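You operate a simulated robot arm through the tools that you are given. There is no shell and no other tool.

The job below is to be done with a simulated two-armed robot. You get a single attempt, and the scene is never put back.

Task
Set unit three's regulator to 0.5 bar under air and lock it.
Fine: then shut the air off and vent; exhaust valve left open, pointer at nought; elbows, thumbscrews and plugs untouched.

It is judged by the outcome, as a careful person would: the job done as asked, and still so three seconds after it is handed in. It fails if anything else is knocked over, pushed out of place, dropped, spilled or broken.

Robot
Two 6-joint arms with two-finger parallel grippers on one trunk that stands fixed in place. Base frame: the origin is at the foot of the trunk, x ahead of it, y to its left, z up; the work surface is at about z = 0.75. Readings come in m, degrees, newtons and seconds.
The left shoulder is at [0.28, 0.185, 1.155], the right one opposite. With the tool pointing down near the work surface each hand reaches from about 0.18 to 0.9 m from the base axis, measured 20 degrees to its own side. Payload 1.57 kg a hand.
The TCP of each hand is the grasp point between the finger pads, 0.03 m short of the fingertips. In the tool frame z runs along the fingers and y along their closing line. Largest opening 0.08 m; finger width 0.017, thickness 0.012; the body of the gripper, 0.04 by 0.082 m, starts 0.08 m behind the TCP.
Orientation is that of the tool frame in the base frame, as [roll, pitch, yaw] about the fixed x, y, z axes, in that order (R = Rz(yaw) Ry(pitch) Rx(roll)). With the fingers straight down and closing along the base's y, the tool's x points along the base's -x, its y along +y and its z along -z.

Tools
- The arms move only by the tool apply_moves. It takes "left_deltas", "right_deltas" or both (then of equal length, played together; a hand with none holds still); each is a list of rows, each a list of 2 entries, a list of its own where there are three numbers: the shift along the tool's x, y, z in units of 150 mm (1.0 is 150 mm), then the turn, a rotation vector about the tool's x, y, z in units of 90 degrees (1.0 is 90 degrees). In form: [[[x, y, z], [wx, wy, wz]], ...]. A call has 1 to 20 rows; each row is the pose to reach, as a shift and turn from the pose commanded when the call began, along the tool's axes at that moment. "left_jaw" and "right_jaw" are, for a hand that has rows, the finger opening in m, from 0 to 0.08, set as the call begins (left out, the last holds). A call with a number of a shift or a turn outside -1 to 1 is refused whole. A row lasts 0.2 s, in which the tool goes at most 0.05 m and 8.6 degrees; a call with a longer step from one row to the next is refused whole, and so is a gripper value outside its range. A pose out of reach is approached as far as the arm can. The call stops where the force on the tool passes 70 N (or 10 N more than at its start, if that is more) or the arm is blocked; 0.2 s more then pass. The fingers move at their own pace (about 0.153 m/s each) and stop on an object; they squeeze with about 23 N. The grip force told is the motor's: it shows also when the fingers shut on nothing. Time passes only in rows, and 0.2 s behind the last, so rows that repeat a pose let the fingers close. The reply holds the time, the measured pose of the TCP, the force on the tool along the base axes, the opening and the grip force, in the units named above and with some noise, with the torque about the TCP (base axes, N m) and any sound that the robot's microphone picked up.
- Cameras (640 x 400 px; columns grow to the right, rows downward): "scene" is now at [0.2338, -0.0361, 1.6]; the picture's right is [-0.46, -0.89, 0.00], its down [-0.62, 0.32, -0.72] and it looks along [0.64, -0.33, -0.69] (base axes); focal length 306 px, centre (320, 200). "left" rides on the left gripper at [0.072, 0.007, -0.122] in its tool frame; the picture's right is [-0.09, 1.00, 0.00], its down [-0.84, -0.08, -0.54] and it looks along [-0.54, -0.05, 0.84] (tool axes); focal length 238 px, centre (320, 200). "right" rides on the right gripper at [0.072, -0.007, -0.122] in its tool frame; the picture's right is [0.09, 1.00, 0.00], its down [-0.84, 0.08, -0.54] and it looks along [-0.54, 0.05, 0.84] (tool axes); focal length 238 px, centre (320, 200). There is no depth. A picture from a camera that has moved, and an enlarged one, comes with that camera's place and axes in the base frame and with its lens.
- camera(camera): a new picture of that camera. It takes no simulated time.
- lift_body(by): slides the trunk up (or, below 0, down) by that many m; the arms and the scene camera ride with it, the base frame stays. It gives what a move gives, with no picture.
- pan_tilt(pan, tilt): turns the head with the scene camera to pan (to the left, within 86 degrees either way) and tilt (down, from -29 to 69), counted from straight ahead of the robot. It gives what a move gives.
- close_up(camera, box): a new picture of the part [left, top, right, bottom] of that camera's present view, enlarged. It takes no simulated time.
- sign_off(): hands the job in; it is judged then, once.

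Nothing tells you positions but the pictures and the camera data. Unless the task says otherwise, let go and move clear before handing in.

The tools are called as name(argument=value, ...) on one line, values as JSON. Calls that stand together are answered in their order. apply_moves: Moves the arms, as the interface text tells. Its arguments: {"type":"object","properties":{"left_deltas":{"type":"array","items":{"type":"array"}},"left_jaw":{"type":"number"},"right_deltas":{"type":"array","items":{"type":"array"}},"right_jaw":{"type":"number"}},"required":[]} The other tools are called the same way: lift_body (by) slides the trunk up or down; pan_tilt (pan, tilt) turns the head that bears the scene camera; camera (camera) takes a picture; close_up (camera, box) takes an enlarged picture of a part of a camera's view; sign_off () hands the job in.

At the start:

```text
clock: 0.0
left_ee_pos: [0.6095, -0.0014, 1.287]
left_tcp_rot: [179.9, 0.0, -180.0]
left_contact_force: [0.6, -0.4, -0.4]
left_ft_torque: [0.01, 0.01, 0.0]
left_width: 0.0801
left_finger_force: 0.1
right_ee_pos: [0.4389, -0.4223, 1.3188]
right_tcp_rot: [180.0, 0.0, 180.0]
right_contact_force: [-0.5, 0.1, 0.1]
right_ft_torque: [0.04, -0.01, -0.01]
right_width: 0.08
right_finger_force: 0.1
trunk travel left (down, up): [-0.85, 0.14]
head pan, tilt: [-27.2, 43.9]
```

scene: 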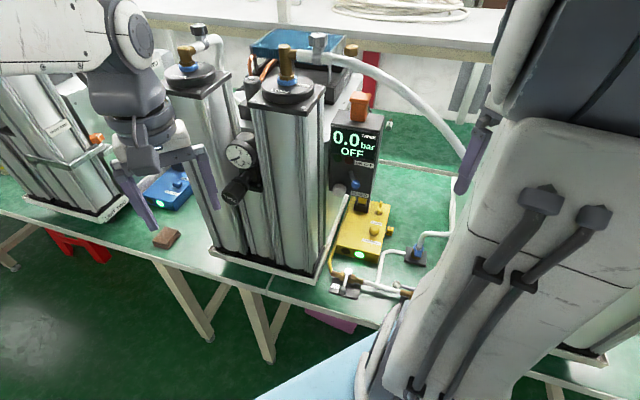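
right: 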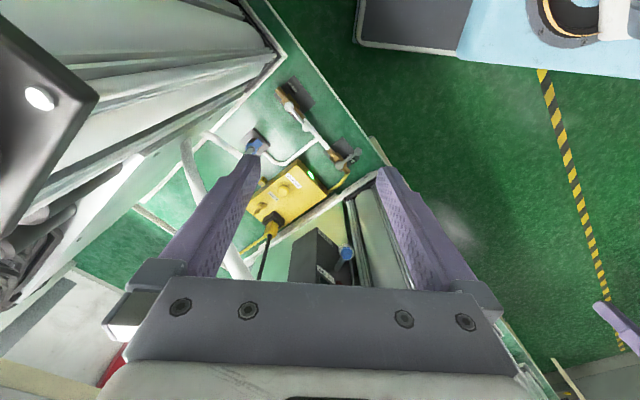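
left: 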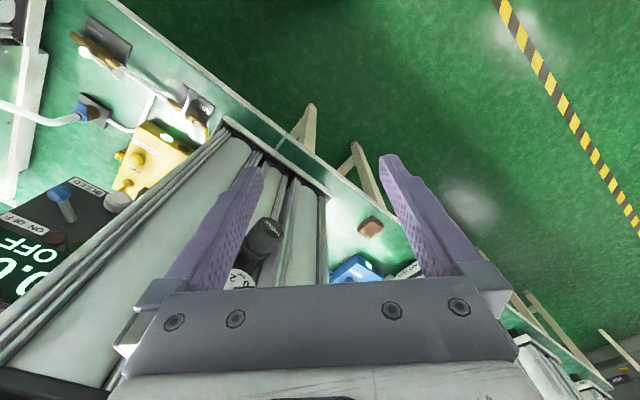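

I see a pneumatic bench: twin cylinders with a gauge and knob, a display box reading 0.0 bar OFF, and yellow and blue boxes on the bench. I'll look closer before moving anything.

close_up(camera="scene", box=[160, 20, 400, 170])

close_up(camera="scene", box=[300, 160, 460, 310])

close_up(camera="scene", box=[0, 60, 240, 260])

close_up(camera="right", box=[160, 50, 400, 290])

close_up(camera="left", box=[0, 0, 260, 320])

```text
2.67 times, centred on (280, 95) of scene
camera zoom: at [0.2338, -0.0361, 1.6], right [-0.46, -0.89, 0.0], down [-0.62, 0.32, -0.72], along [0.64, -0.33, -0.69], focal length 816 px, centre (427, 480)
```

zoom: 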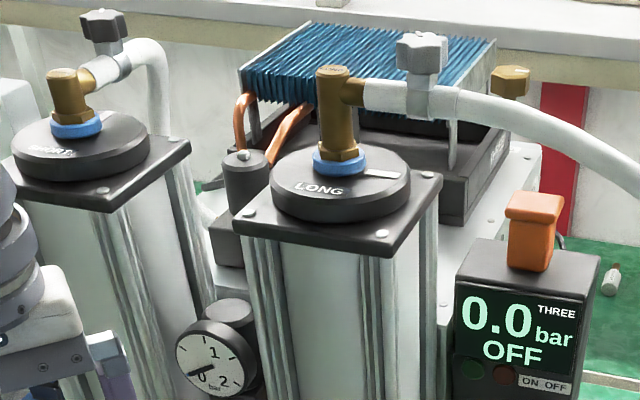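

```text
2.67 times, centred on (380, 235) of scene
camera zoom: at [0.2338, -0.0361, 1.6], right [-0.46, -0.89, 0.0], down [-0.62, 0.32, -0.72], along [0.64, -0.33, -0.69], focal length 816 px, centre (160, 107)
```

zoom: 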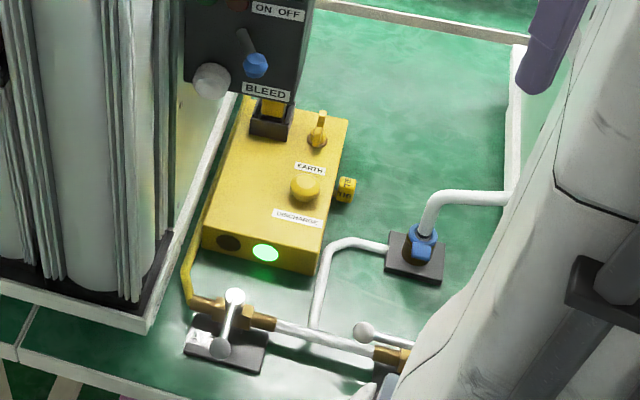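

```text
2.00 times, centred on (120, 160) of scene
camera zoom: at [0.2338, -0.0361, 1.6], right [-0.46, -0.89, 0.0], down [-0.62, 0.32, -0.72], along [0.64, -0.33, -0.69], focal length 612 px, centre (720, 280)
```

zoom: 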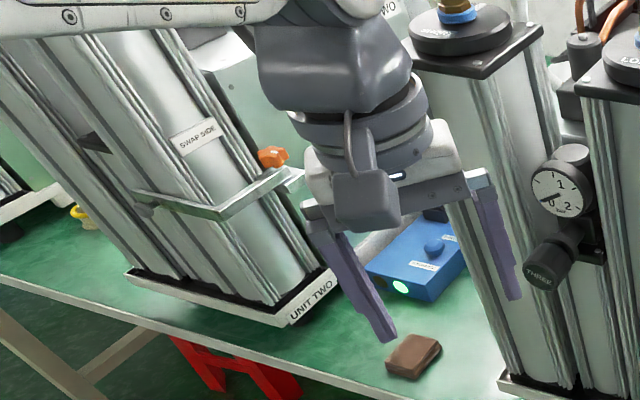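

```text
1.67 times, centred on (280, 170) of right
camera zoom: at [0.3673, -0.4278, 1.4425], right [-0.09, 1.0, 0.0], down [0.84, 0.08, 0.54], along [0.54, 0.05, -0.84], focal length 397 px, centre (387, 250)
```

zoom: 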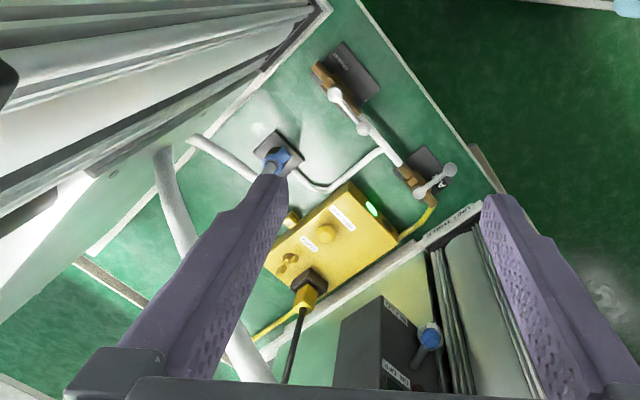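

```text
1.25 times, centred on (130, 160) of left
camera zoom: at [0.5367, 0.0052, 1.4074], right [0.09, 1.0, 0.0], down [0.84, -0.08, 0.54], along [0.54, -0.05, -0.84], focal length 298 px, centre (558, 250)
```

zoom: 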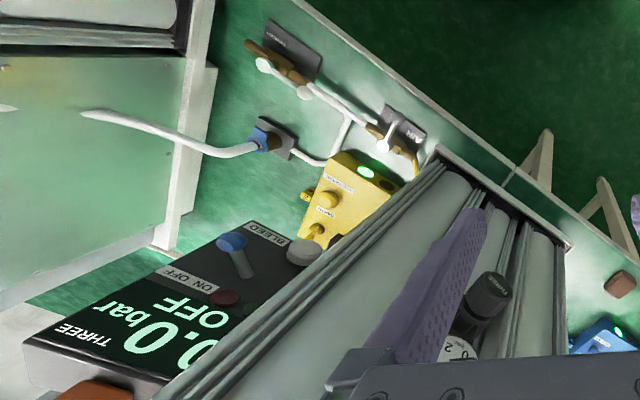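

Unit three's knob sits under its gauge between the tall cylinders. The ball valves and display box are on the right of it, so I'll read those labels and the floor area next.

close_up(camera="right", box=[260, 70, 380, 180])

close_up(camera="left", box=[60, 20, 220, 180])

close_up(camera="scene", box=[320, 255, 420, 310])

close_up(camera="scene", box=[210, 120, 290, 220])

close_up(camera="left", box=[0, 160, 140, 310])

close_up(camera="left", box=[220, 180, 440, 310])

```text
3.64 times, centred on (320, 125) of right
camera zoom: at [0.3673, -0.4278, 1.4425], right [-0.09, 1.0, 0.0], down [0.84, 0.08, 0.54], along [0.54, 0.05, -0.84], focal length 867 px, centre (320, 473)
```

zoom: 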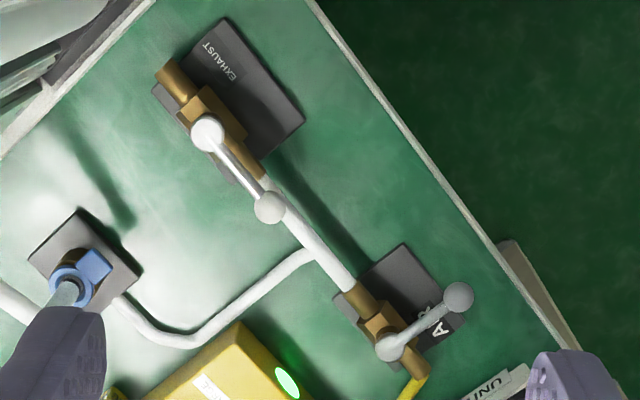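

```text
2.50 times, centred on (140, 100) of left
camera zoom: at [0.5367, 0.0052, 1.4074], right [0.09, 1.0, 0.0], down [0.84, -0.08, 0.54], along [0.54, -0.05, -0.84], focal length 596 px, centre (770, 450)
```

zoom: 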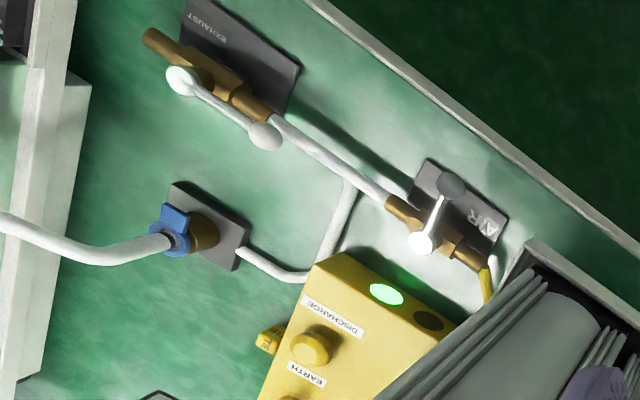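

```text
6.40 times, centred on (370, 282) of scene
camera zoom: at [0.2338, -0.0361, 1.6], right [-0.46, -0.89, 0.0], down [-0.62, 0.32, -0.72], along [0.64, -0.33, -0.69], focal length 1957 px, centre (0, -328)
```

zoom: 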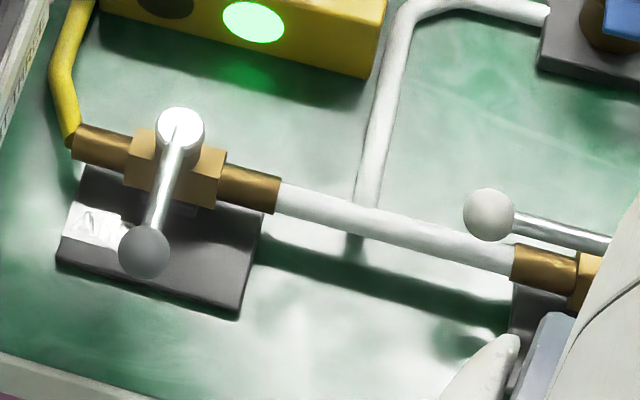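

```text
4.00 times, centred on (250, 170) of scene
camera zoom: at [0.2338, -0.0361, 1.6], right [-0.46, -0.89, 0.0], down [-0.62, 0.32, -0.72], along [0.64, -0.33, -0.69], focal length 1223 px, centre (600, 320)
```

zoom: 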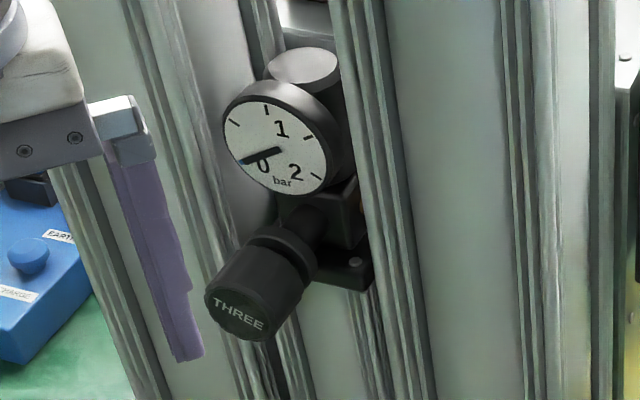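

```text
2.67 times, centred on (70, 235) of left
camera zoom: at [0.5367, 0.0052, 1.4074], right [0.09, 1.0, 0.0], down [0.84, -0.08, 0.54], along [0.54, -0.05, -0.84], focal length 636 px, centre (987, 107)
```

zoom: 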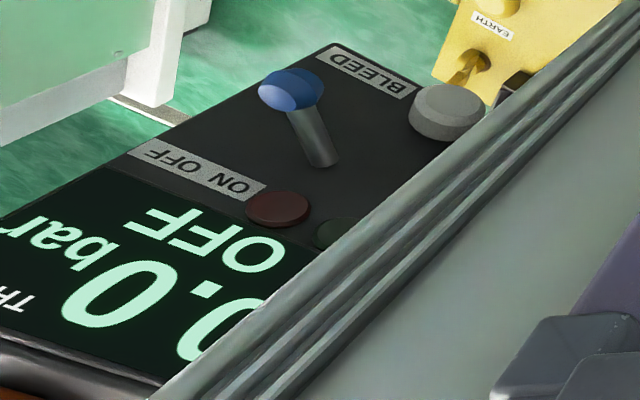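

```text
2.91 times, centred on (330, 245) of left
camera zoom: at [0.5367, 0.0052, 1.4074], right [0.09, 1.0, 0.0], down [0.84, -0.08, 0.54], along [0.54, -0.05, -0.84], focal length 693 px, centre (291, 69)
```

zoom: 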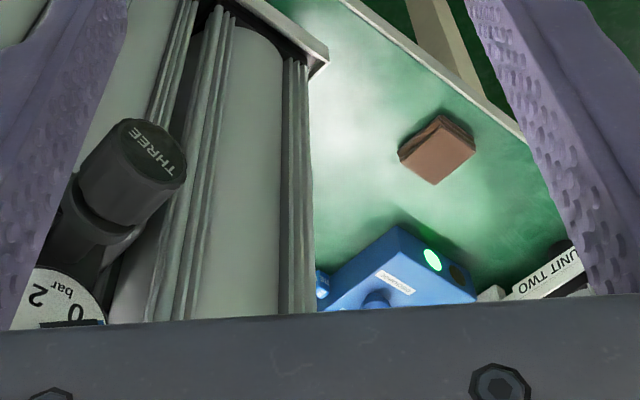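

The AIR lever stands across its pipe (shut) and the EXHAUST lever lies along it (open). I'll zoom on the panel box, the gauge and the elbows to learn how things work.

close_up(camera="scene", box=[315, 85, 405, 205])

close_up(camera="scene", box=[222, 130, 262, 210])

close_up(camera="scene", box=[220, 20, 480, 120])

close_up(camera="right", box=[220, 160, 400, 290])

```text
3.33 times, centred on (360, 145) of scene
camera zoom: at [0.2338, -0.0361, 1.6], right [-0.46, -0.89, 0.0], down [-0.62, 0.32, -0.72], along [0.64, -0.33, -0.69], focal length 1020 px, centre (187, 383)
```

zoom: 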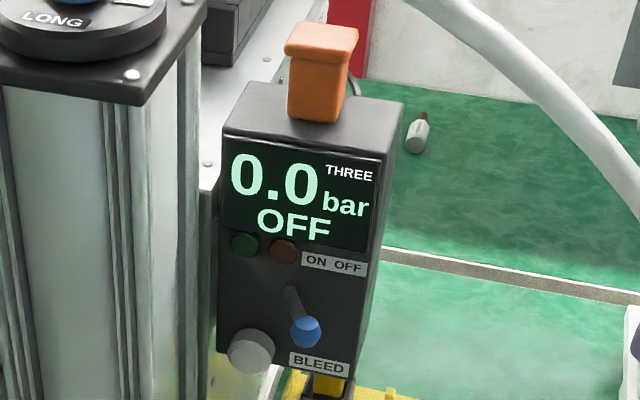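

```text
5.00 times, centred on (242, 170) of scene
camera zoom: at [0.2338, -0.0361, 1.6], right [-0.46, -0.89, 0.0], down [-0.62, 0.32, -0.72], along [0.64, -0.33, -0.69], focal length 1529 px, centre (710, 350)
```

zoom: 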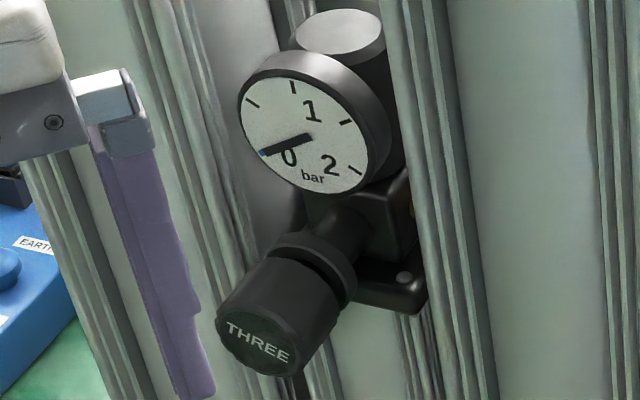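

```text
2.46 times, centred on (350, 70) of scene
camera zoom: at [0.2338, -0.0361, 1.6], right [-0.46, -0.89, 0.0], down [-0.62, 0.32, -0.72], along [0.64, -0.33, -0.69], focal length 753 px, centre (246, 520)
```

zoom: 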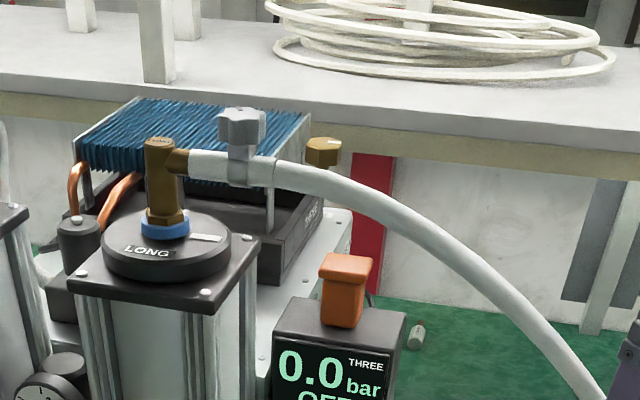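

```text
3.08 times, centred on (310, 225) of right
camera zoom: at [0.3673, -0.4278, 1.4425], right [-0.09, 1.0, 0.0], down [0.84, 0.08, 0.54], along [0.54, 0.05, -0.84], focal length 733 px, centre (351, 123)
```

zoom: 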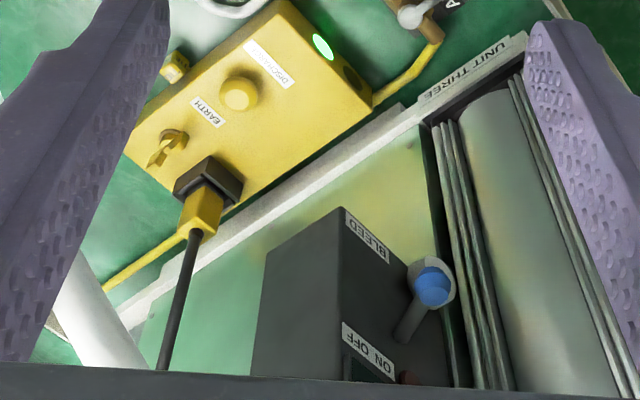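

I have the bench layout worked out: the bench runs at 45°, the EXHAUST pivot is near (0.50, -0.495, 0.81) and the AIR pivot near (0.65, -0.346, 0.81). The knob face is near (0.753, -0.083, 1.14). I'll bring the right hand above the EXHAUST lever first.

apply_moves(right_deltas=[[[-0.17, -0.05, 0.25], [0, 0, 0]], [[-0.35, -0.1, 0.5], [0, 0, 0]], [[-0.52, -0.15, 0.75], [0, 0, 0]], [[-0.69, -0.2, 1.0], [0, 0, 0]]])

apply_moves(right_deltas=[[[0, 0, 0.25], [0, 0, 0]], [[0, 0, 0.5], [0, 0, 0]], [[0, 0, 0.75], [0, 0, 0]], [[0, 0, 0.95], [0, 0, 0]]], right_jaw=0.044)

camera(camera="right")

camera(camera="scene")

```text
clock: 1.0
left_ee_pos: [0.6091, -0.0018, 1.2863]
left_tcp_rot: [180.0, 0.0, 179.9]
left_contact_force: [-0.4, -1.0, 0.2]
left_ft_torque: [-0.01, -0.03, 0.0]
left_width: 0.08
left_finger_force: 0.1
right_ee_pos: [0.5423, -0.4502, 1.1711]
right_tcp_rot: [180.0, 0.1, 180.0]
right_contact_force: [0.1, 0.1, -0.6]
right_ft_torque: [0.01, 0.0, -0.02]
right_width: 0.08
right_finger_force: 0.0
trunk travel left (down, up): [-0.85, 0.14]
head pan, tilt: [-27.2, 43.9]
```

```text
clock: 2.0
left_ee_pos: [0.6091, -0.0019, 1.2859]
left_tcp_rot: [-180.0, 0.0, 179.9]
left_contact_force: [0.3, 0.6, -0.9]
left_ft_torque: [0.0, -0.02, 0.01]
left_width: 0.0799
left_finger_force: 0.1
right_ee_pos: [0.5422, -0.451, 1.028]
right_tcp_rot: [-179.9, 0.0, -180.0]
right_contact_force: [-0.9, -0.7, 0.7]
right_ft_torque: [-0.02, 0.0, 0.01]
right_width: 0.0439
right_finger_force: 0.0
trunk travel left (down, up): [-0.85, 0.14]
head pan, tilt: [-27.2, 43.9]
```

```text
taken
camera right: at [0.4706, -0.4569, 1.1506], right [-0.09, 1.0, 0.0], down [0.84, 0.08, 0.54], along [0.54, 0.05, -0.84], focal length 238 px, centre (320, 200)
```

right: 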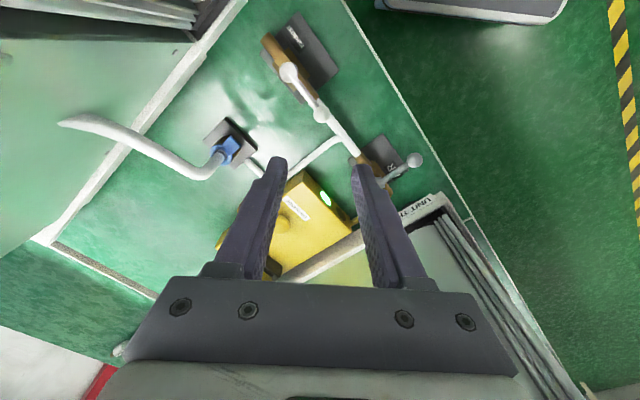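

```text
taken
camera scene: at [0.2337, -0.0361, 1.6], right [-0.46, -0.89, 0.0], down [-0.62, 0.32, -0.72], along [0.64, -0.33, -0.69], focal length 306 px, centre (320, 200)
```

scene: 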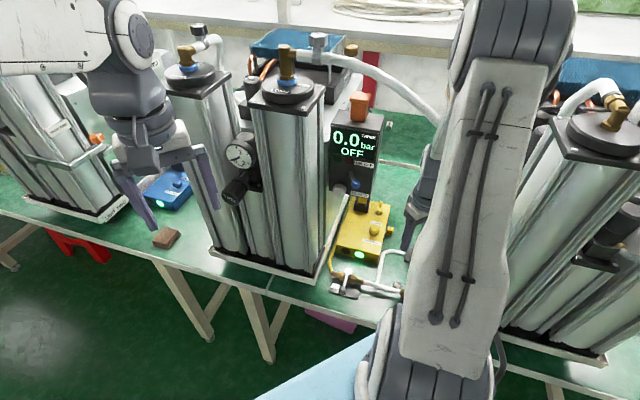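

The right hand is right above the EXHAUST lever; the lever's end ball appears where I predicted. I'll check the fine detail before going down.

close_up(camera="right", box=[250, 10, 430, 210])

close_up(camera="right", box=[50, 0, 250, 250])

```text
2.00 times, centred on (340, 110) of right
camera zoom: at [0.4706, -0.4569, 1.1506], right [-0.09, 1.0, 0.0], down [0.84, 0.08, 0.54], along [0.54, 0.05, -0.84], focal length 477 px, centre (280, 380)
```

zoom: 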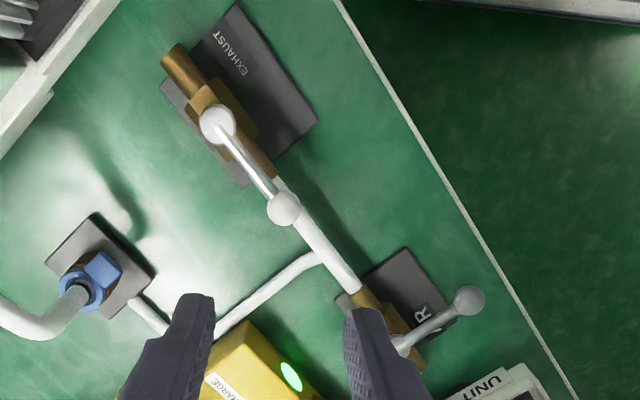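

```text
1.60 times, centred on (150, 125) of right
camera zoom: at [0.4706, -0.4569, 1.1506], right [-0.09, 1.0, 0.0], down [0.84, 0.08, 0.54], along [0.54, 0.05, -0.84], focal length 381 px, centre (592, 320)
```

zoom: 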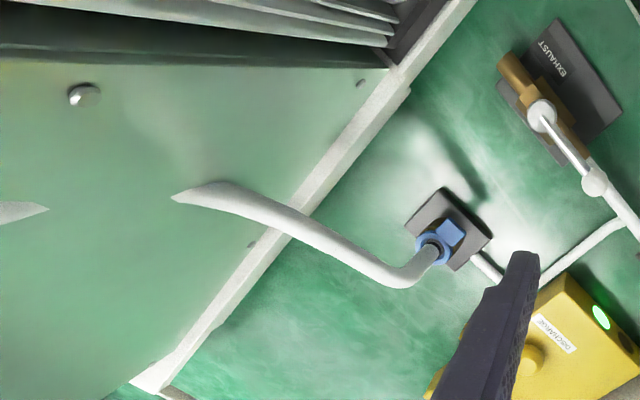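

Positions confirmed to within a few millimetres. Now I lower the open fingers so they straddle the EXHAUST lever near its ball.

apply_moves(right_deltas=[[[0, 0, 0.25], [0, 0, 0]], [[0, 0, 0.5], [0, 0, 0]], [[0, 0, 0.75], [0, 0, 0]], [[0, 0, 0.95], [0, 0, 0]]], right_jaw=0.056)

camera(camera="right")

camera(camera="scene")

```text
clock: 3.0
left_ee_pos: [0.6099, -0.0019, 1.2859]
left_tcp_rot: [180.0, 0.0, 180.0]
left_contact_force: [-0.5, -0.3, 0.1]
left_ft_torque: [0.0, -0.01, -0.01]
left_width: 0.0803
left_finger_force: 0.1
right_ee_pos: [0.5427, -0.4494, 0.8849]
right_tcp_rot: [-180.0, 0.0, -179.9]
right_contact_force: [0.4, 1.0, -0.5]
right_ft_torque: [0.02, -0.01, 0.02]
right_width: 0.0562
right_finger_force: 0.1
trunk travel left (down, up): [-0.85, 0.14]
head pan, tilt: [-27.2, 43.9]
```

```text
taken
camera right: at [0.4709, -0.4553, 1.0075], right [-0.09, 1.0, 0.0], down [0.84, 0.08, 0.54], along [0.54, 0.05, -0.84], focal length 238 px, centre (320, 200)
```

right: 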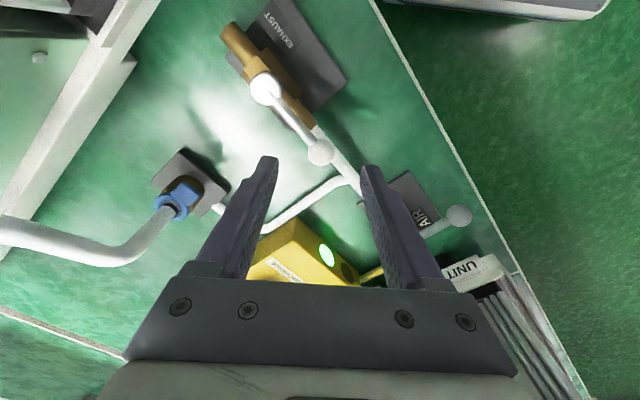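

```text
taken
camera scene: at [0.2337, -0.0362, 1.6], right [-0.46, -0.89, 0.0], down [-0.62, 0.32, -0.72], along [0.64, -0.33, -0.69], focal length 306 px, centre (320, 200)
```

scene: 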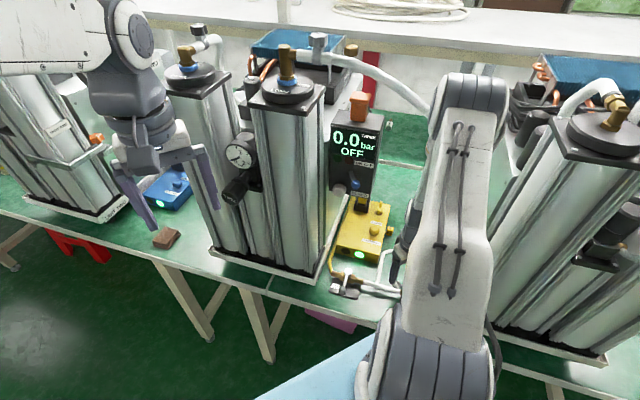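

Still well aligned and no contact. Going down the last 57 mm.

apply_moves(right_deltas=[[[0, 0, 0.13], [0, 0, 0]], [[0, -0.01, 0.26], [0, 0, 0]], [[0, -0.01, 0.37], [0, 0, 0]]])

camera(camera="right")

```text
clock: 3.8
left_ee_pos: [0.6092, -0.002, 1.2839]
left_tcp_rot: [-179.9, 0.0, -180.0]
left_contact_force: [0.7, -0.3, 0.5]
left_ft_torque: [0.02, 0.03, 0.01]
left_width: 0.08
left_finger_force: 0.1
right_ee_pos: [0.5411, -0.4533, 0.8308]
right_tcp_rot: [180.0, 0.0, -179.9]
right_contact_force: [-2.2, 1.3, 5.0]
right_ft_torque: [-0.14, 0.1, -0.03]
right_width: 0.0554
right_finger_force: 0.1
trunk travel left (down, up): [-0.85, 0.14]
head pan, tilt: [-27.2, 43.9]
```

```text
taken
camera right: at [0.4695, -0.4587, 0.9531], right [-0.09, 1.0, 0.0], down [0.84, 0.08, 0.54], along [0.54, 0.05, -0.84], focal length 238 px, centre (320, 200)
```

right: 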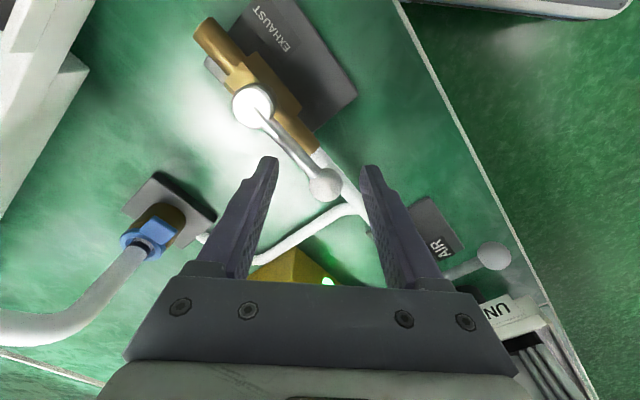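

A small upward force appeared. I'll hold still for a moment to see whether it's real contact.

apply_moves(right_deltas=[[[0, 0, 0], [0, 0, 0]]])

close_up(camera="right", box=[190, 60, 440, 260])

close_up(camera="left", box=[40, 0, 260, 160])

```text
clock: 4.2
left_ee_pos: [0.6087, -0.002, 1.2865]
left_tcp_rot: [180.0, 0.0, -180.0]
left_contact_force: [-0.2, -0.1, 0.7]
left_ft_torque: [0.02, 0.01, 0.03]
left_width: 0.0801
left_finger_force: 0.1
right_ee_pos: [0.5411, -0.4536, 0.83]
right_tcp_rot: [180.0, 0.0, -180.0]
right_contact_force: [-1.7, 0.4, 6.1]
right_ft_torque: [-0.18, 0.04, -0.01]
right_width: 0.0554
right_finger_force: 0.2
trunk travel left (down, up): [-0.85, 0.14]
head pan, tilt: [-27.2, 43.9]
```

```text
2.00 times, centred on (315, 160) of right
camera zoom: at [0.4695, -0.4587, 0.9531], right [-0.09, 1.0, 0.0], down [0.84, 0.08, 0.54], along [0.54, 0.05, -0.84], focal length 477 px, centre (330, 280)
```

zoom: 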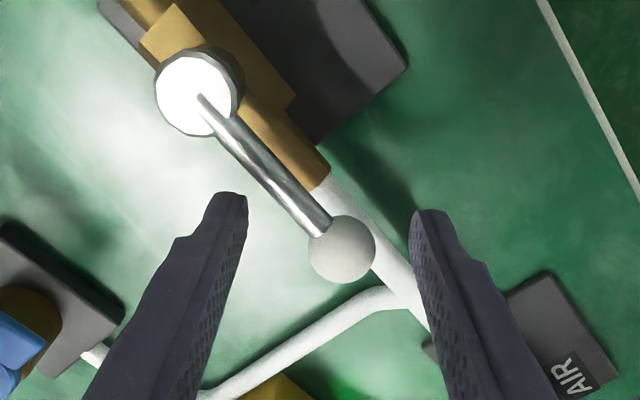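

```text
2.50 times, centred on (150, 80) of left
camera zoom: at [0.5365, 0.0054, 1.4076], right [0.09, 1.0, 0.0], down [0.84, -0.08, 0.54], along [0.54, -0.05, -0.84], focal length 596 px, centre (745, 500)
```

zoom: 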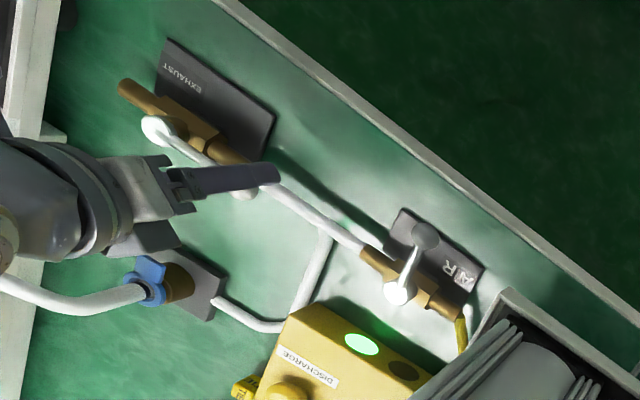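

The right fingertip is resting lightly on the brass body. I'll raise 6 mm and shift a touch outward along the lever.

apply_moves(right_deltas=[[[-0.02, 0.02, -0.04], [0, 0, 0]], [[-0.03, 0.03, -0.04], [0, 0, 0]]])

```text
clock: 4.8
left_ee_pos: [0.6091, -0.0008, 1.2853]
left_tcp_rot: [-180.0, -0.1, -180.0]
left_contact_force: [0.1, -0.1, -0.1]
left_ft_torque: [0.01, -0.02, 0.03]
left_width: 0.0799
left_finger_force: 0.0
right_ee_pos: [0.5465, -0.4492, 0.8351]
right_tcp_rot: [-179.9, 0.0, 180.0]
right_contact_force: [-1.0, 0.0, -0.2]
right_ft_torque: [-0.01, 0.01, 0.01]
right_width: 0.0562
right_finger_force: 0.1
trunk travel left (down, up): [-0.85, 0.14]
head pan, tilt: [-27.2, 43.9]
```

Free of contact. The fingers must close across the lever, so I'll turn the hand 45° in place.

apply_moves(right_deltas=[[[0, 0, 0], [0, 0, -0.09]], [[0, 0, 0], [0, 0, -0.18]], [[0, 0, 0], [0, 0, -0.27]], [[0, 0, 0], [0, 0, -0.36]], [[0, 0, 0], [0, 0, -0.45]], [[0, 0, 0], [0, 0, -0.5]]])

camera(camera="right")

```text
clock: 6.2
left_ee_pos: [0.6088, -0.0019, 1.2866]
left_tcp_rot: [-179.9, 0.0, -180.0]
left_contact_force: [0.5, 0.0, 0.4]
left_ft_torque: [-0.03, 0.02, 0.01]
left_width: 0.0801
left_finger_force: 0.0
right_ee_pos: [0.5459, -0.4497, 0.8353]
right_tcp_rot: [180.0, 0.0, -134.9]
right_contact_force: [0.0, -0.6, -0.5]
right_ft_torque: [-0.02, -0.01, -0.04]
right_width: 0.0561
right_finger_force: 0.0
trunk travel left (down, up): [-0.85, 0.14]
head pan, tilt: [-27.2, 43.9]
```

```text
taken
camera right: at [0.5011, -0.5043, 0.9582], right [-0.77, 0.64, 0.0], down [0.54, 0.65, 0.54], along [0.35, 0.42, -0.84], focal length 238 px, centre (320, 200)
```

right: 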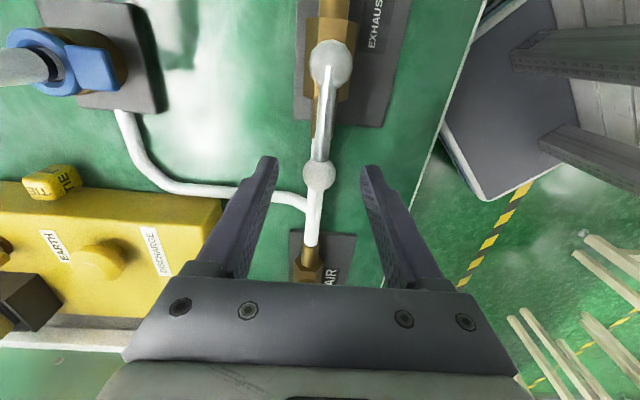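

The lever's ball is centred between the fingers. I'll close the jaws loosely and swing the lever toward the front on its arc, first by about 30°.

apply_moves(right_deltas=[[[0, 0, 0], [0, 0, 0]], [[0.0042, 0.0594, 0], [0, 0, -0.0889]], [[0.0165, 0.1177, 0], [0, 0, -0.1778]], [[0.0369, 0.1737, 0], [0, 0, -0.2667]], [[0.0649, 0.2263, 0], [0, 0, -0.3556]]], right_jaw=0.028)

camera(camera="right")

```text
clock: 7.4
left_ee_pos: [0.6099, -0.0012, 1.286]
left_tcp_rot: [-180.0, -0.1, 180.0]
left_contact_force: [0.7, 0.2, 0.1]
left_ft_torque: [-0.04, 0.02, -0.04]
left_width: 0.0802
left_finger_force: 0.0
right_ee_pos: [0.5172, -0.432, 0.8343]
right_tcp_rot: [-180.0, 0.0, -102.8]
right_contact_force: [0.6, 0.1, -0.5]
right_ft_torque: [0.05, 0.01, 0.01]
right_width: 0.028
right_finger_force: 0.0
trunk travel left (down, up): [-0.85, 0.14]
head pan, tilt: [-27.2, 43.9]
```

```text
taken
camera right: at [0.5071, -0.5022, 0.957], right [-0.99, 0.13, 0.0], down [0.11, 0.83, 0.54], along [0.07, 0.54, -0.84], focal length 238 px, centre (320, 200)
```

right: 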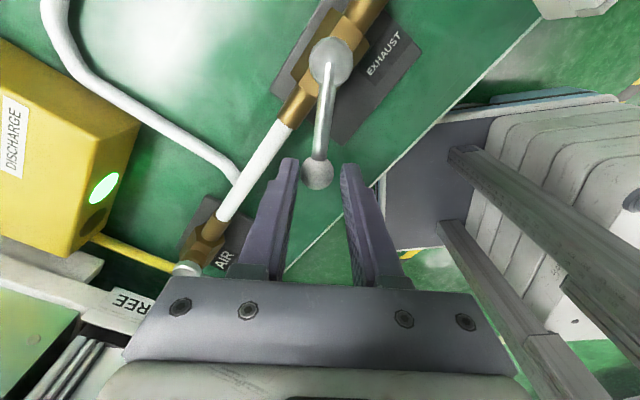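

The lever follows with almost no force. Continuing the remaining ~60° to the closed stop.

apply_moves(right_deltas=[[[0.0042, 0.0594, 0], [0, 0, -0.0889]], [[0.0165, 0.1177, 0], [0, 0, -0.1778]], [[0.0369, 0.1737, 0], [0, 0, -0.2667]], [[0.0649, 0.2263, 0], [0, 0, -0.3556]], [[0.0999, 0.2745, 0], [0, 0, -0.4444]], [[0.1413, 0.3173, 0], [0, 0, -0.5333]], [[0.1882, 0.354, 0], [0, 0, -0.6222]], [[0.22, 0.373, 0], [0, 0, -0.678]]])

camera(camera="right")

close_up(camera="left", box=[40, 0, 260, 160])

```text
clock: 9.2
left_ee_pos: [0.6093, -0.0014, 1.2858]
left_tcp_rot: [180.0, -0.1, -180.0]
left_contact_force: [-0.1, 0.2, 0.2]
left_ft_torque: [-0.04, 0.0, 0.01]
left_width: 0.0801
left_finger_force: 0.0
right_ee_pos: [0.4641, -0.4629, 0.839]
right_tcp_rot: [-179.0, 0.4, -41.9]
right_contact_force: [-0.1, -0.1, -0.7]
right_ft_torque: [-0.02, 0.0, 0.01]
right_width: 0.0281
right_finger_force: 0.1
right hand out of reach, approached as far as the arm can: row 6, 7, 8
trunk travel left (down, up): [-0.85, 0.14]
head pan, tilt: [-27.2, 43.9]
```

```text
taken
camera right: at [0.5212, -0.5069, 0.962], right [-0.6, -0.8, -0.02], down [-0.68, 0.49, 0.55], along [-0.43, 0.34, -0.84], focal length 238 px, centre (320, 200)
```

right: 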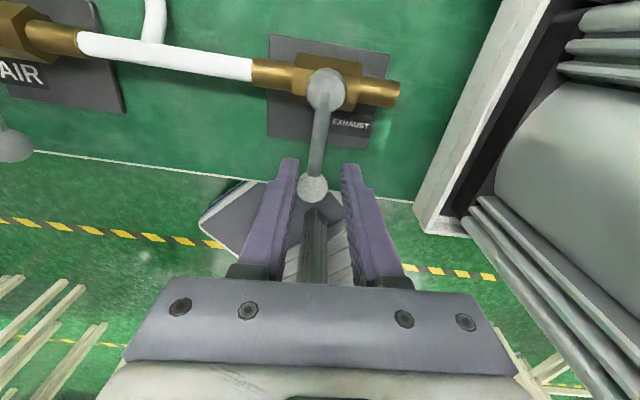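

```text
2.50 times, centred on (150, 80) of left
camera zoom: at [0.5367, 0.0051, 1.4074], right [0.09, 1.0, 0.0], down [0.84, -0.08, 0.54], along [0.54, -0.05, -0.84], focal length 596 px, centre (745, 500)
```

zoom: 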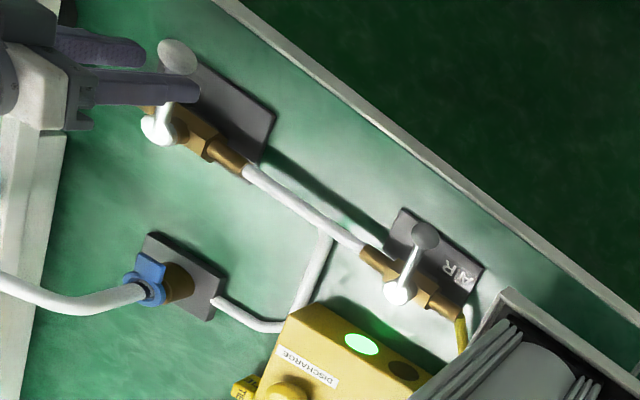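

The EXHAUST lever now stands across the pipe, nearly fully closed. I'll nudge slightly further to feel the stop.

apply_moves(right_deltas=[[[0.02, 0.04, 0.02], [0, 0, 0]], [[0.02, 0.06, 0.02], [0, 0, 0]]])

close_up(camera="right", box=[200, 30, 440, 230])

```text
clock: 9.8
left_ee_pos: [0.6098, -0.0016, 1.2862]
left_tcp_rot: [180.0, 0.1, -179.9]
left_contact_force: [-0.3, 0.8, -0.3]
left_ft_torque: [0.01, -0.02, -0.04]
left_width: 0.0798
left_finger_force: 0.2
right_ee_pos: [0.4621, -0.474, 0.837]
right_tcp_rot: [-179.4, 0.2, -41.9]
right_contact_force: [6.0, 7.2, 2.2]
right_ft_torque: [0.29, -0.18, -0.04]
right_width: 0.0361
right_finger_force: 3.8
right hand out of reach, approached as far as the arm can: row 1, 2
trunk travel left (down, up): [-0.85, 0.14]
head pan, tilt: [-27.2, 43.9]
```

```text
2.00 times, centred on (320, 130) of right
camera zoom: at [0.5199, -0.5166, 0.9599], right [-0.6, -0.8, -0.01], down [-0.68, 0.5, 0.55], along [-0.43, 0.33, -0.84], focal length 477 px, centre (320, 340)
```

zoom: 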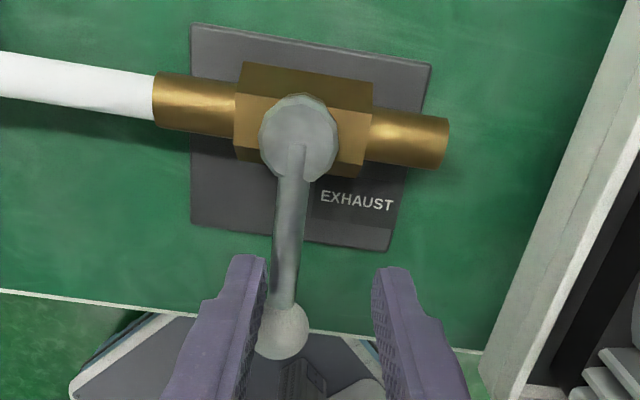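

The EXHAUST stop is reached, so the valve is closed. I'll open the jaws and lift clear, then look over toward the AIR valve.

apply_moves(right_deltas=[[[0, -0.06, 0], [0, 0, 0]], [[0, -0.06, -0.2], [0, 0, 0]], [[0, -0.06, -0.5], [0, 0, 0]], [[0, -0.06, -0.8], [0, 0, 0]]], right_jaw=0.06)

camera(camera="right")

close_up(camera="left", box=[40, 0, 260, 160])

```text
clock: 10.8
left_ee_pos: [0.6088, -0.0023, 1.2857]
left_tcp_rot: [-180.0, -0.1, 179.9]
left_contact_force: [0.5, 0.4, -0.7]
left_ft_torque: [-0.01, -0.01, 0.03]
left_width: 0.08
left_finger_force: 0.0
right_ee_pos: [0.4623, -0.4521, 0.9472]
right_tcp_rot: [178.2, -0.6, -42.0]
right_contact_force: [0.5, -0.3, -0.5]
right_ft_torque: [-0.02, -0.01, -0.01]
right_width: 0.0601
right_finger_force: 0.1
right hand out of reach, approached as far as the arm can: row 3, 4
trunk travel left (down, up): [-0.85, 0.14]
head pan, tilt: [-27.2, 43.9]
```

```text
taken
camera right: at [0.5231, -0.4907, 1.0702], right [-0.6, -0.8, 0.03], down [-0.67, 0.52, 0.54], along [-0.45, 0.3, -0.84], focal length 238 px, centre (320, 200)
```

right: 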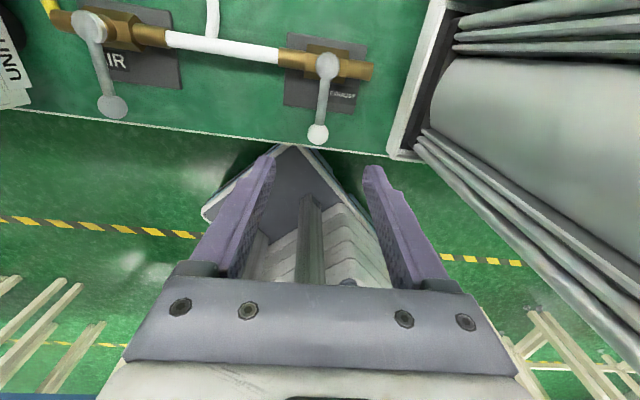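

```text
2.50 times, centred on (150, 80) of left
camera zoom: at [0.5367, 0.0052, 1.4074], right [0.09, 1.0, 0.0], down [0.84, -0.08, 0.54], along [0.54, -0.05, -0.84], focal length 596 px, centre (745, 500)
```

zoom: 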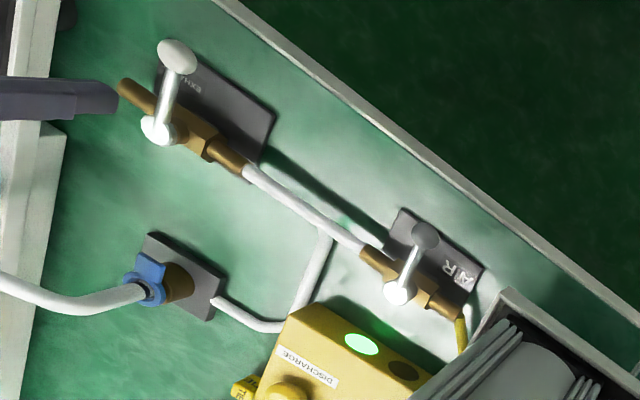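

Both levers now stand parallel, so EXHAUST is shut. For the AIR valve I'll unwind the wrist and lean the hand so it works from the front, clear of the panel box above it.

apply_moves(right_deltas=[[[-0.037, -0.071, -0.1], [0, 0, 0.09]], [[-0.073, -0.141, -0.2], [0, 0, 0.18]], [[-0.11, -0.212, -0.3], [0, 0, 0.27]], [[-0.147, -0.282, -0.353], [0, 0, 0.36]], [[-0.183, -0.353, -0.353], [0, 0, 0.45]], [[-0.22, -0.423, -0.353], [0, 0, 0.54]], [[-0.256, -0.494, -0.353], [0, 0, 0.63]], [[-0.293, -0.564, -0.353], [0, 0, 0.72]], [[-0.33, -0.635, -0.353], [0, 0, 0.81]], [[-0.366, -0.706, -0.353], [0, 0, 0.9]], [[-0.403, -0.776, -0.353], [0, 0, 0.98]]], right_jaw=0.0)

apply_moves(right_deltas=[[[0, 0, 0], [0, 0, 0.09]], [[0, 0, 0], [0, 0, 0.18]], [[0, 0, 0], [0, 0, 0.27]], [[0, 0, 0], [0, 0, 0.36]], [[0, 0, 0], [0, 0, 0.45]], [[0, 0, 0], [0, 0, 0.54]], [[0, 0, 0], [0, 0, 0.63]], [[0, 0, 0], [0, 0, 0.72]], [[0, 0, 0], [0, 0, 0.81]], [[0, 0, 0], [0, 0, 0.9]], [[0, 0, 0], [0, 0, 0.99]]])

camera(camera="right")

camera(camera="scene")

```text
clock: 13.2
left_ee_pos: [0.6099, -0.0017, 1.2864]
left_tcp_rot: [-179.9, 0.0, -180.0]
left_contact_force: [-0.1, -0.7, -0.4]
left_ft_torque: [0.01, 0.03, 0.03]
left_width: 0.0802
left_finger_force: 0.1
right_ee_pos: [0.4963, -0.3258, 1.0001]
right_tcp_rot: [180.0, 0.0, -130.3]
right_contact_force: [-0.1, 0.1, -0.1]
right_ft_torque: [-0.01, 0.04, 0.03]
right_width: 0.0
right_finger_force: 21.4
right hand out of reach, approached as far as the arm can: row 1
trunk travel left (down, up): [-0.85, 0.14]
head pan, tilt: [-27.2, 43.9]
```

```text
clock: 15.6
left_ee_pos: [0.6092, -0.0016, 1.2844]
left_tcp_rot: [180.0, 0.0, 180.0]
left_contact_force: [1.0, 0.4, -0.9]
left_ft_torque: [0.02, 0.04, 0.0]
left_width: 0.0796
left_finger_force: 0.0
right_ee_pos: [0.4967, -0.3245, 0.998]
right_tcp_rot: [180.0, 0.1, 140.6]
right_contact_force: [-0.4, -0.3, 0.3]
right_ft_torque: [0.03, 0.02, -0.02]
right_width: 0.0
right_finger_force: 21.4
trunk travel left (down, up): [-0.85, 0.14]
head pan, tilt: [-27.2, 43.9]
```

```text
taken
camera right: at [0.4363, -0.2839, 1.1215], right [0.56, 0.83, 0.0], down [0.7, -0.47, 0.54], along [0.45, -0.3, -0.84], focal length 238 px, centre (320, 200)
```

right: 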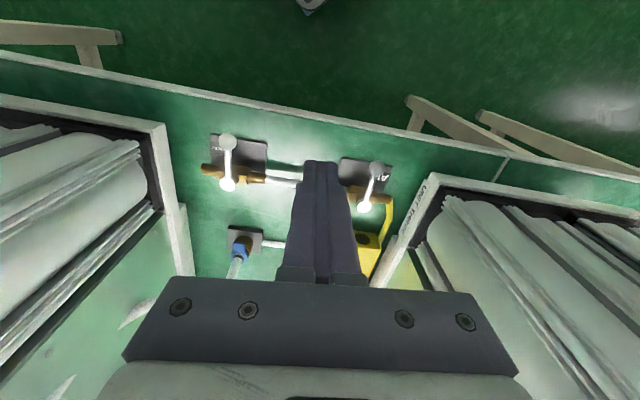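

```text
taken
camera scene: at [0.2338, -0.0361, 1.6], right [-0.46, -0.89, 0.0], down [-0.62, 0.32, -0.72], along [0.64, -0.33, -0.69], focal length 306 px, centre (320, 200)
```

scene: 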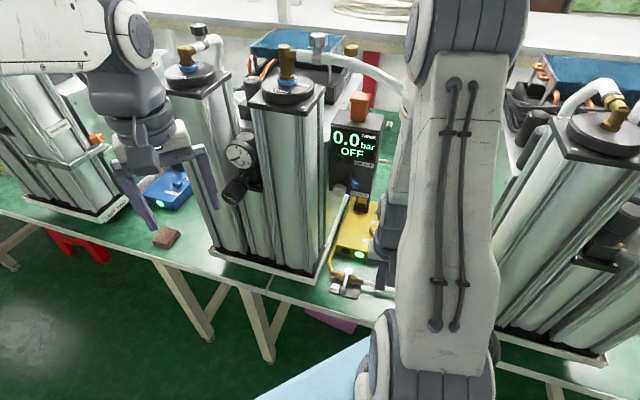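

A good view from the front: both levers are visible, and the unit's base plate is just left of AIR. Zooming to judge clearance.

close_up(camera="right", box=[320, 130, 460, 270])

close_up(camera="scene", box=[300, 230, 420, 310])

```text
2.86 times, centred on (390, 200) of right
camera zoom: at [0.4363, -0.2839, 1.1215], right [0.56, 0.83, 0.0], down [0.7, -0.47, 0.54], along [0.45, -0.3, -0.84], focal length 681 px, centre (120, 200)
```

zoom: 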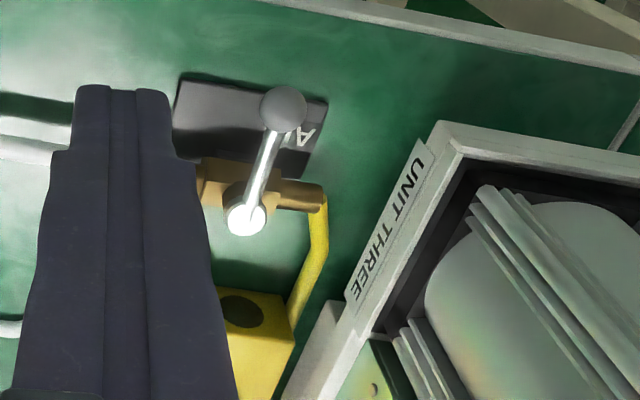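

```text
5.00 times, centred on (360, 270) of scene
camera zoom: at [0.2338, -0.0361, 1.6], right [-0.46, -0.89, 0.0], down [-0.62, 0.32, -0.72], along [0.64, -0.33, -0.69], focal length 1529 px, centre (120, -150)
```

zoom: 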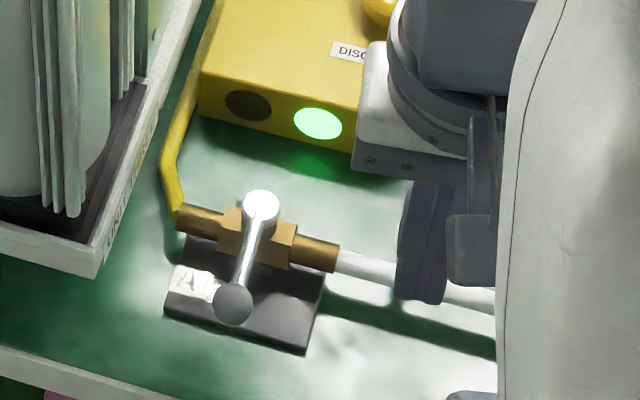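

Clearances are fine if I push close to the pivot. Now leaning the hand 25° and moving to just beside the AIR lever, above it, on the far side from unit three.

apply_moves(right_deltas=[[[-0.118, 0.094, 0.163], [0, -0.07, 0.016]], [[-0.236, 0.188, 0.326], [0, -0.139, 0.031]], [[-0.355, 0.282, 0.49], [0, -0.208, 0.047]], [[-0.473, 0.376, 0.653], [0, -0.278, 0.062]]])

camera(camera="right")

camera(camera="scene")

```text
clock: 16.6
left_ee_pos: [0.6087, -0.0019, 1.285]
left_tcp_rot: [180.0, 0.0, -180.0]
left_contact_force: [-0.6, 0.1, 0.1]
left_ft_torque: [0.0, 0.01, -0.02]
left_width: 0.08
left_finger_force: 0.1
right_ee_pos: [0.586, -0.3267, 0.9015]
right_tcp_rot: [178.7, 25.2, 134.7]
right_contact_force: [0.3, 0.2, -0.1]
right_ft_torque: [-0.03, -0.01, 0.01]
right_width: 0.0001
right_finger_force: 21.4
trunk travel left (down, up): [-0.85, 0.14]
head pan, tilt: [-27.2, 43.9]
```

```text
taken
camera right: at [0.4976, -0.2504, 0.9816], right [0.64, 0.77, -0.02], down [0.42, -0.33, 0.85], along [0.64, -0.55, -0.53], focal length 238 px, centre (320, 200)
```

right: 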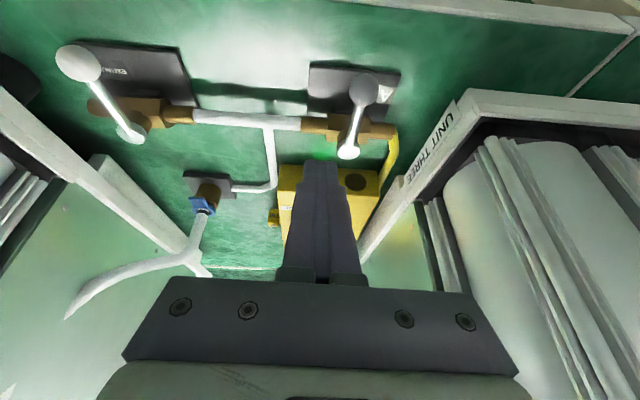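

```text
taken
camera scene: at [0.2336, -0.0362, 1.6], right [-0.46, -0.89, 0.0], down [-0.62, 0.32, -0.72], along [0.64, -0.33, -0.69], focal length 306 px, centre (320, 200)
```

scene: 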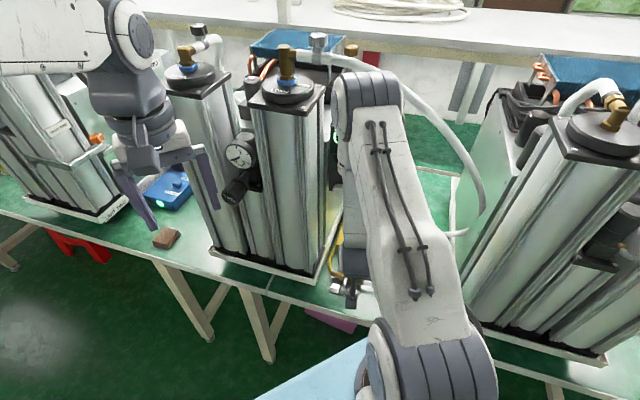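

The lean works. I'll check from the left camera that the right forearm keeps clear of the panel box.

camera(camera="left")

```text
taken
camera left: at [0.5366, 0.0051, 1.4074], right [0.09, 1.0, 0.0], down [0.84, -0.08, 0.54], along [0.54, -0.05, -0.84], focal length 238 px, centre (320, 200)
```

left: 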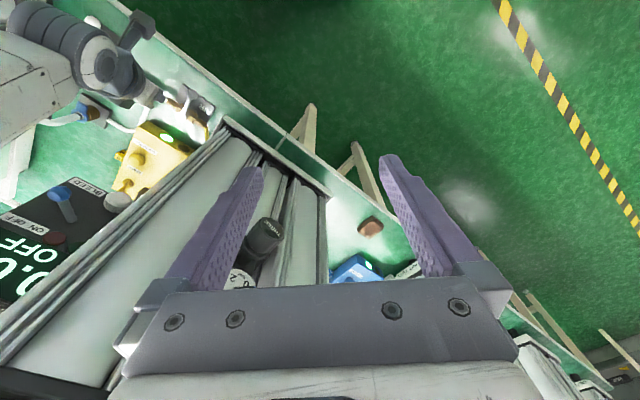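

The arm is well clear of the panel box. Lowering the closed fingertips beside the AIR lever.

apply_moves(right_deltas=[[[0.067, 0, 0.144], [0, 0, 0]], [[0.134, 0, 0.288], [0, 0, 0]], [[0.201, 0, 0.432], [0, 0, 0]]])

camera(camera="right")

close_up(camera="left", box=[60, 40, 280, 200])

```text
clock: 17.4
left_ee_pos: [0.6092, -0.0007, 1.2854]
left_tcp_rot: [-180.0, 0.0, 180.0]
left_contact_force: [0.1, 0.3, -0.5]
left_ft_torque: [0.05, 0.0, 0.0]
left_width: 0.0801
left_finger_force: 0.0
right_ee_pos: [0.5876, -0.326, 0.8296]
right_tcp_rot: [178.7, 25.0, 134.8]
right_contact_force: [0.2, -0.9, -0.2]
right_ft_torque: [-0.03, 0.05, 0.0]
right_width: 0.0001
right_finger_force: 21.1
trunk travel left (down, up): [-0.85, 0.14]
head pan, tilt: [-27.2, 43.9]
```

```text
taken
camera right: at [0.4985, -0.2492, 0.9095], right [0.64, 0.77, -0.02], down [0.42, -0.33, 0.85], along [0.64, -0.55, -0.53], focal length 238 px, centre (320, 200)
```

right: 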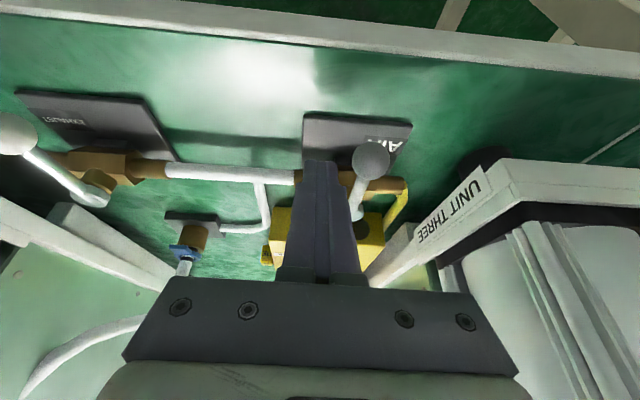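

```text
2.50 times, centred on (170, 120) of left
camera zoom: at [0.5367, 0.0052, 1.4074], right [0.09, 1.0, 0.0], down [0.84, -0.08, 0.54], along [0.54, -0.05, -0.84], focal length 596 px, centre (695, 400)
```

zoom: 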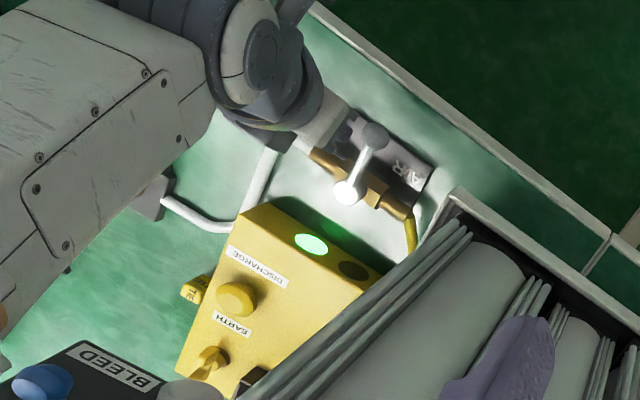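

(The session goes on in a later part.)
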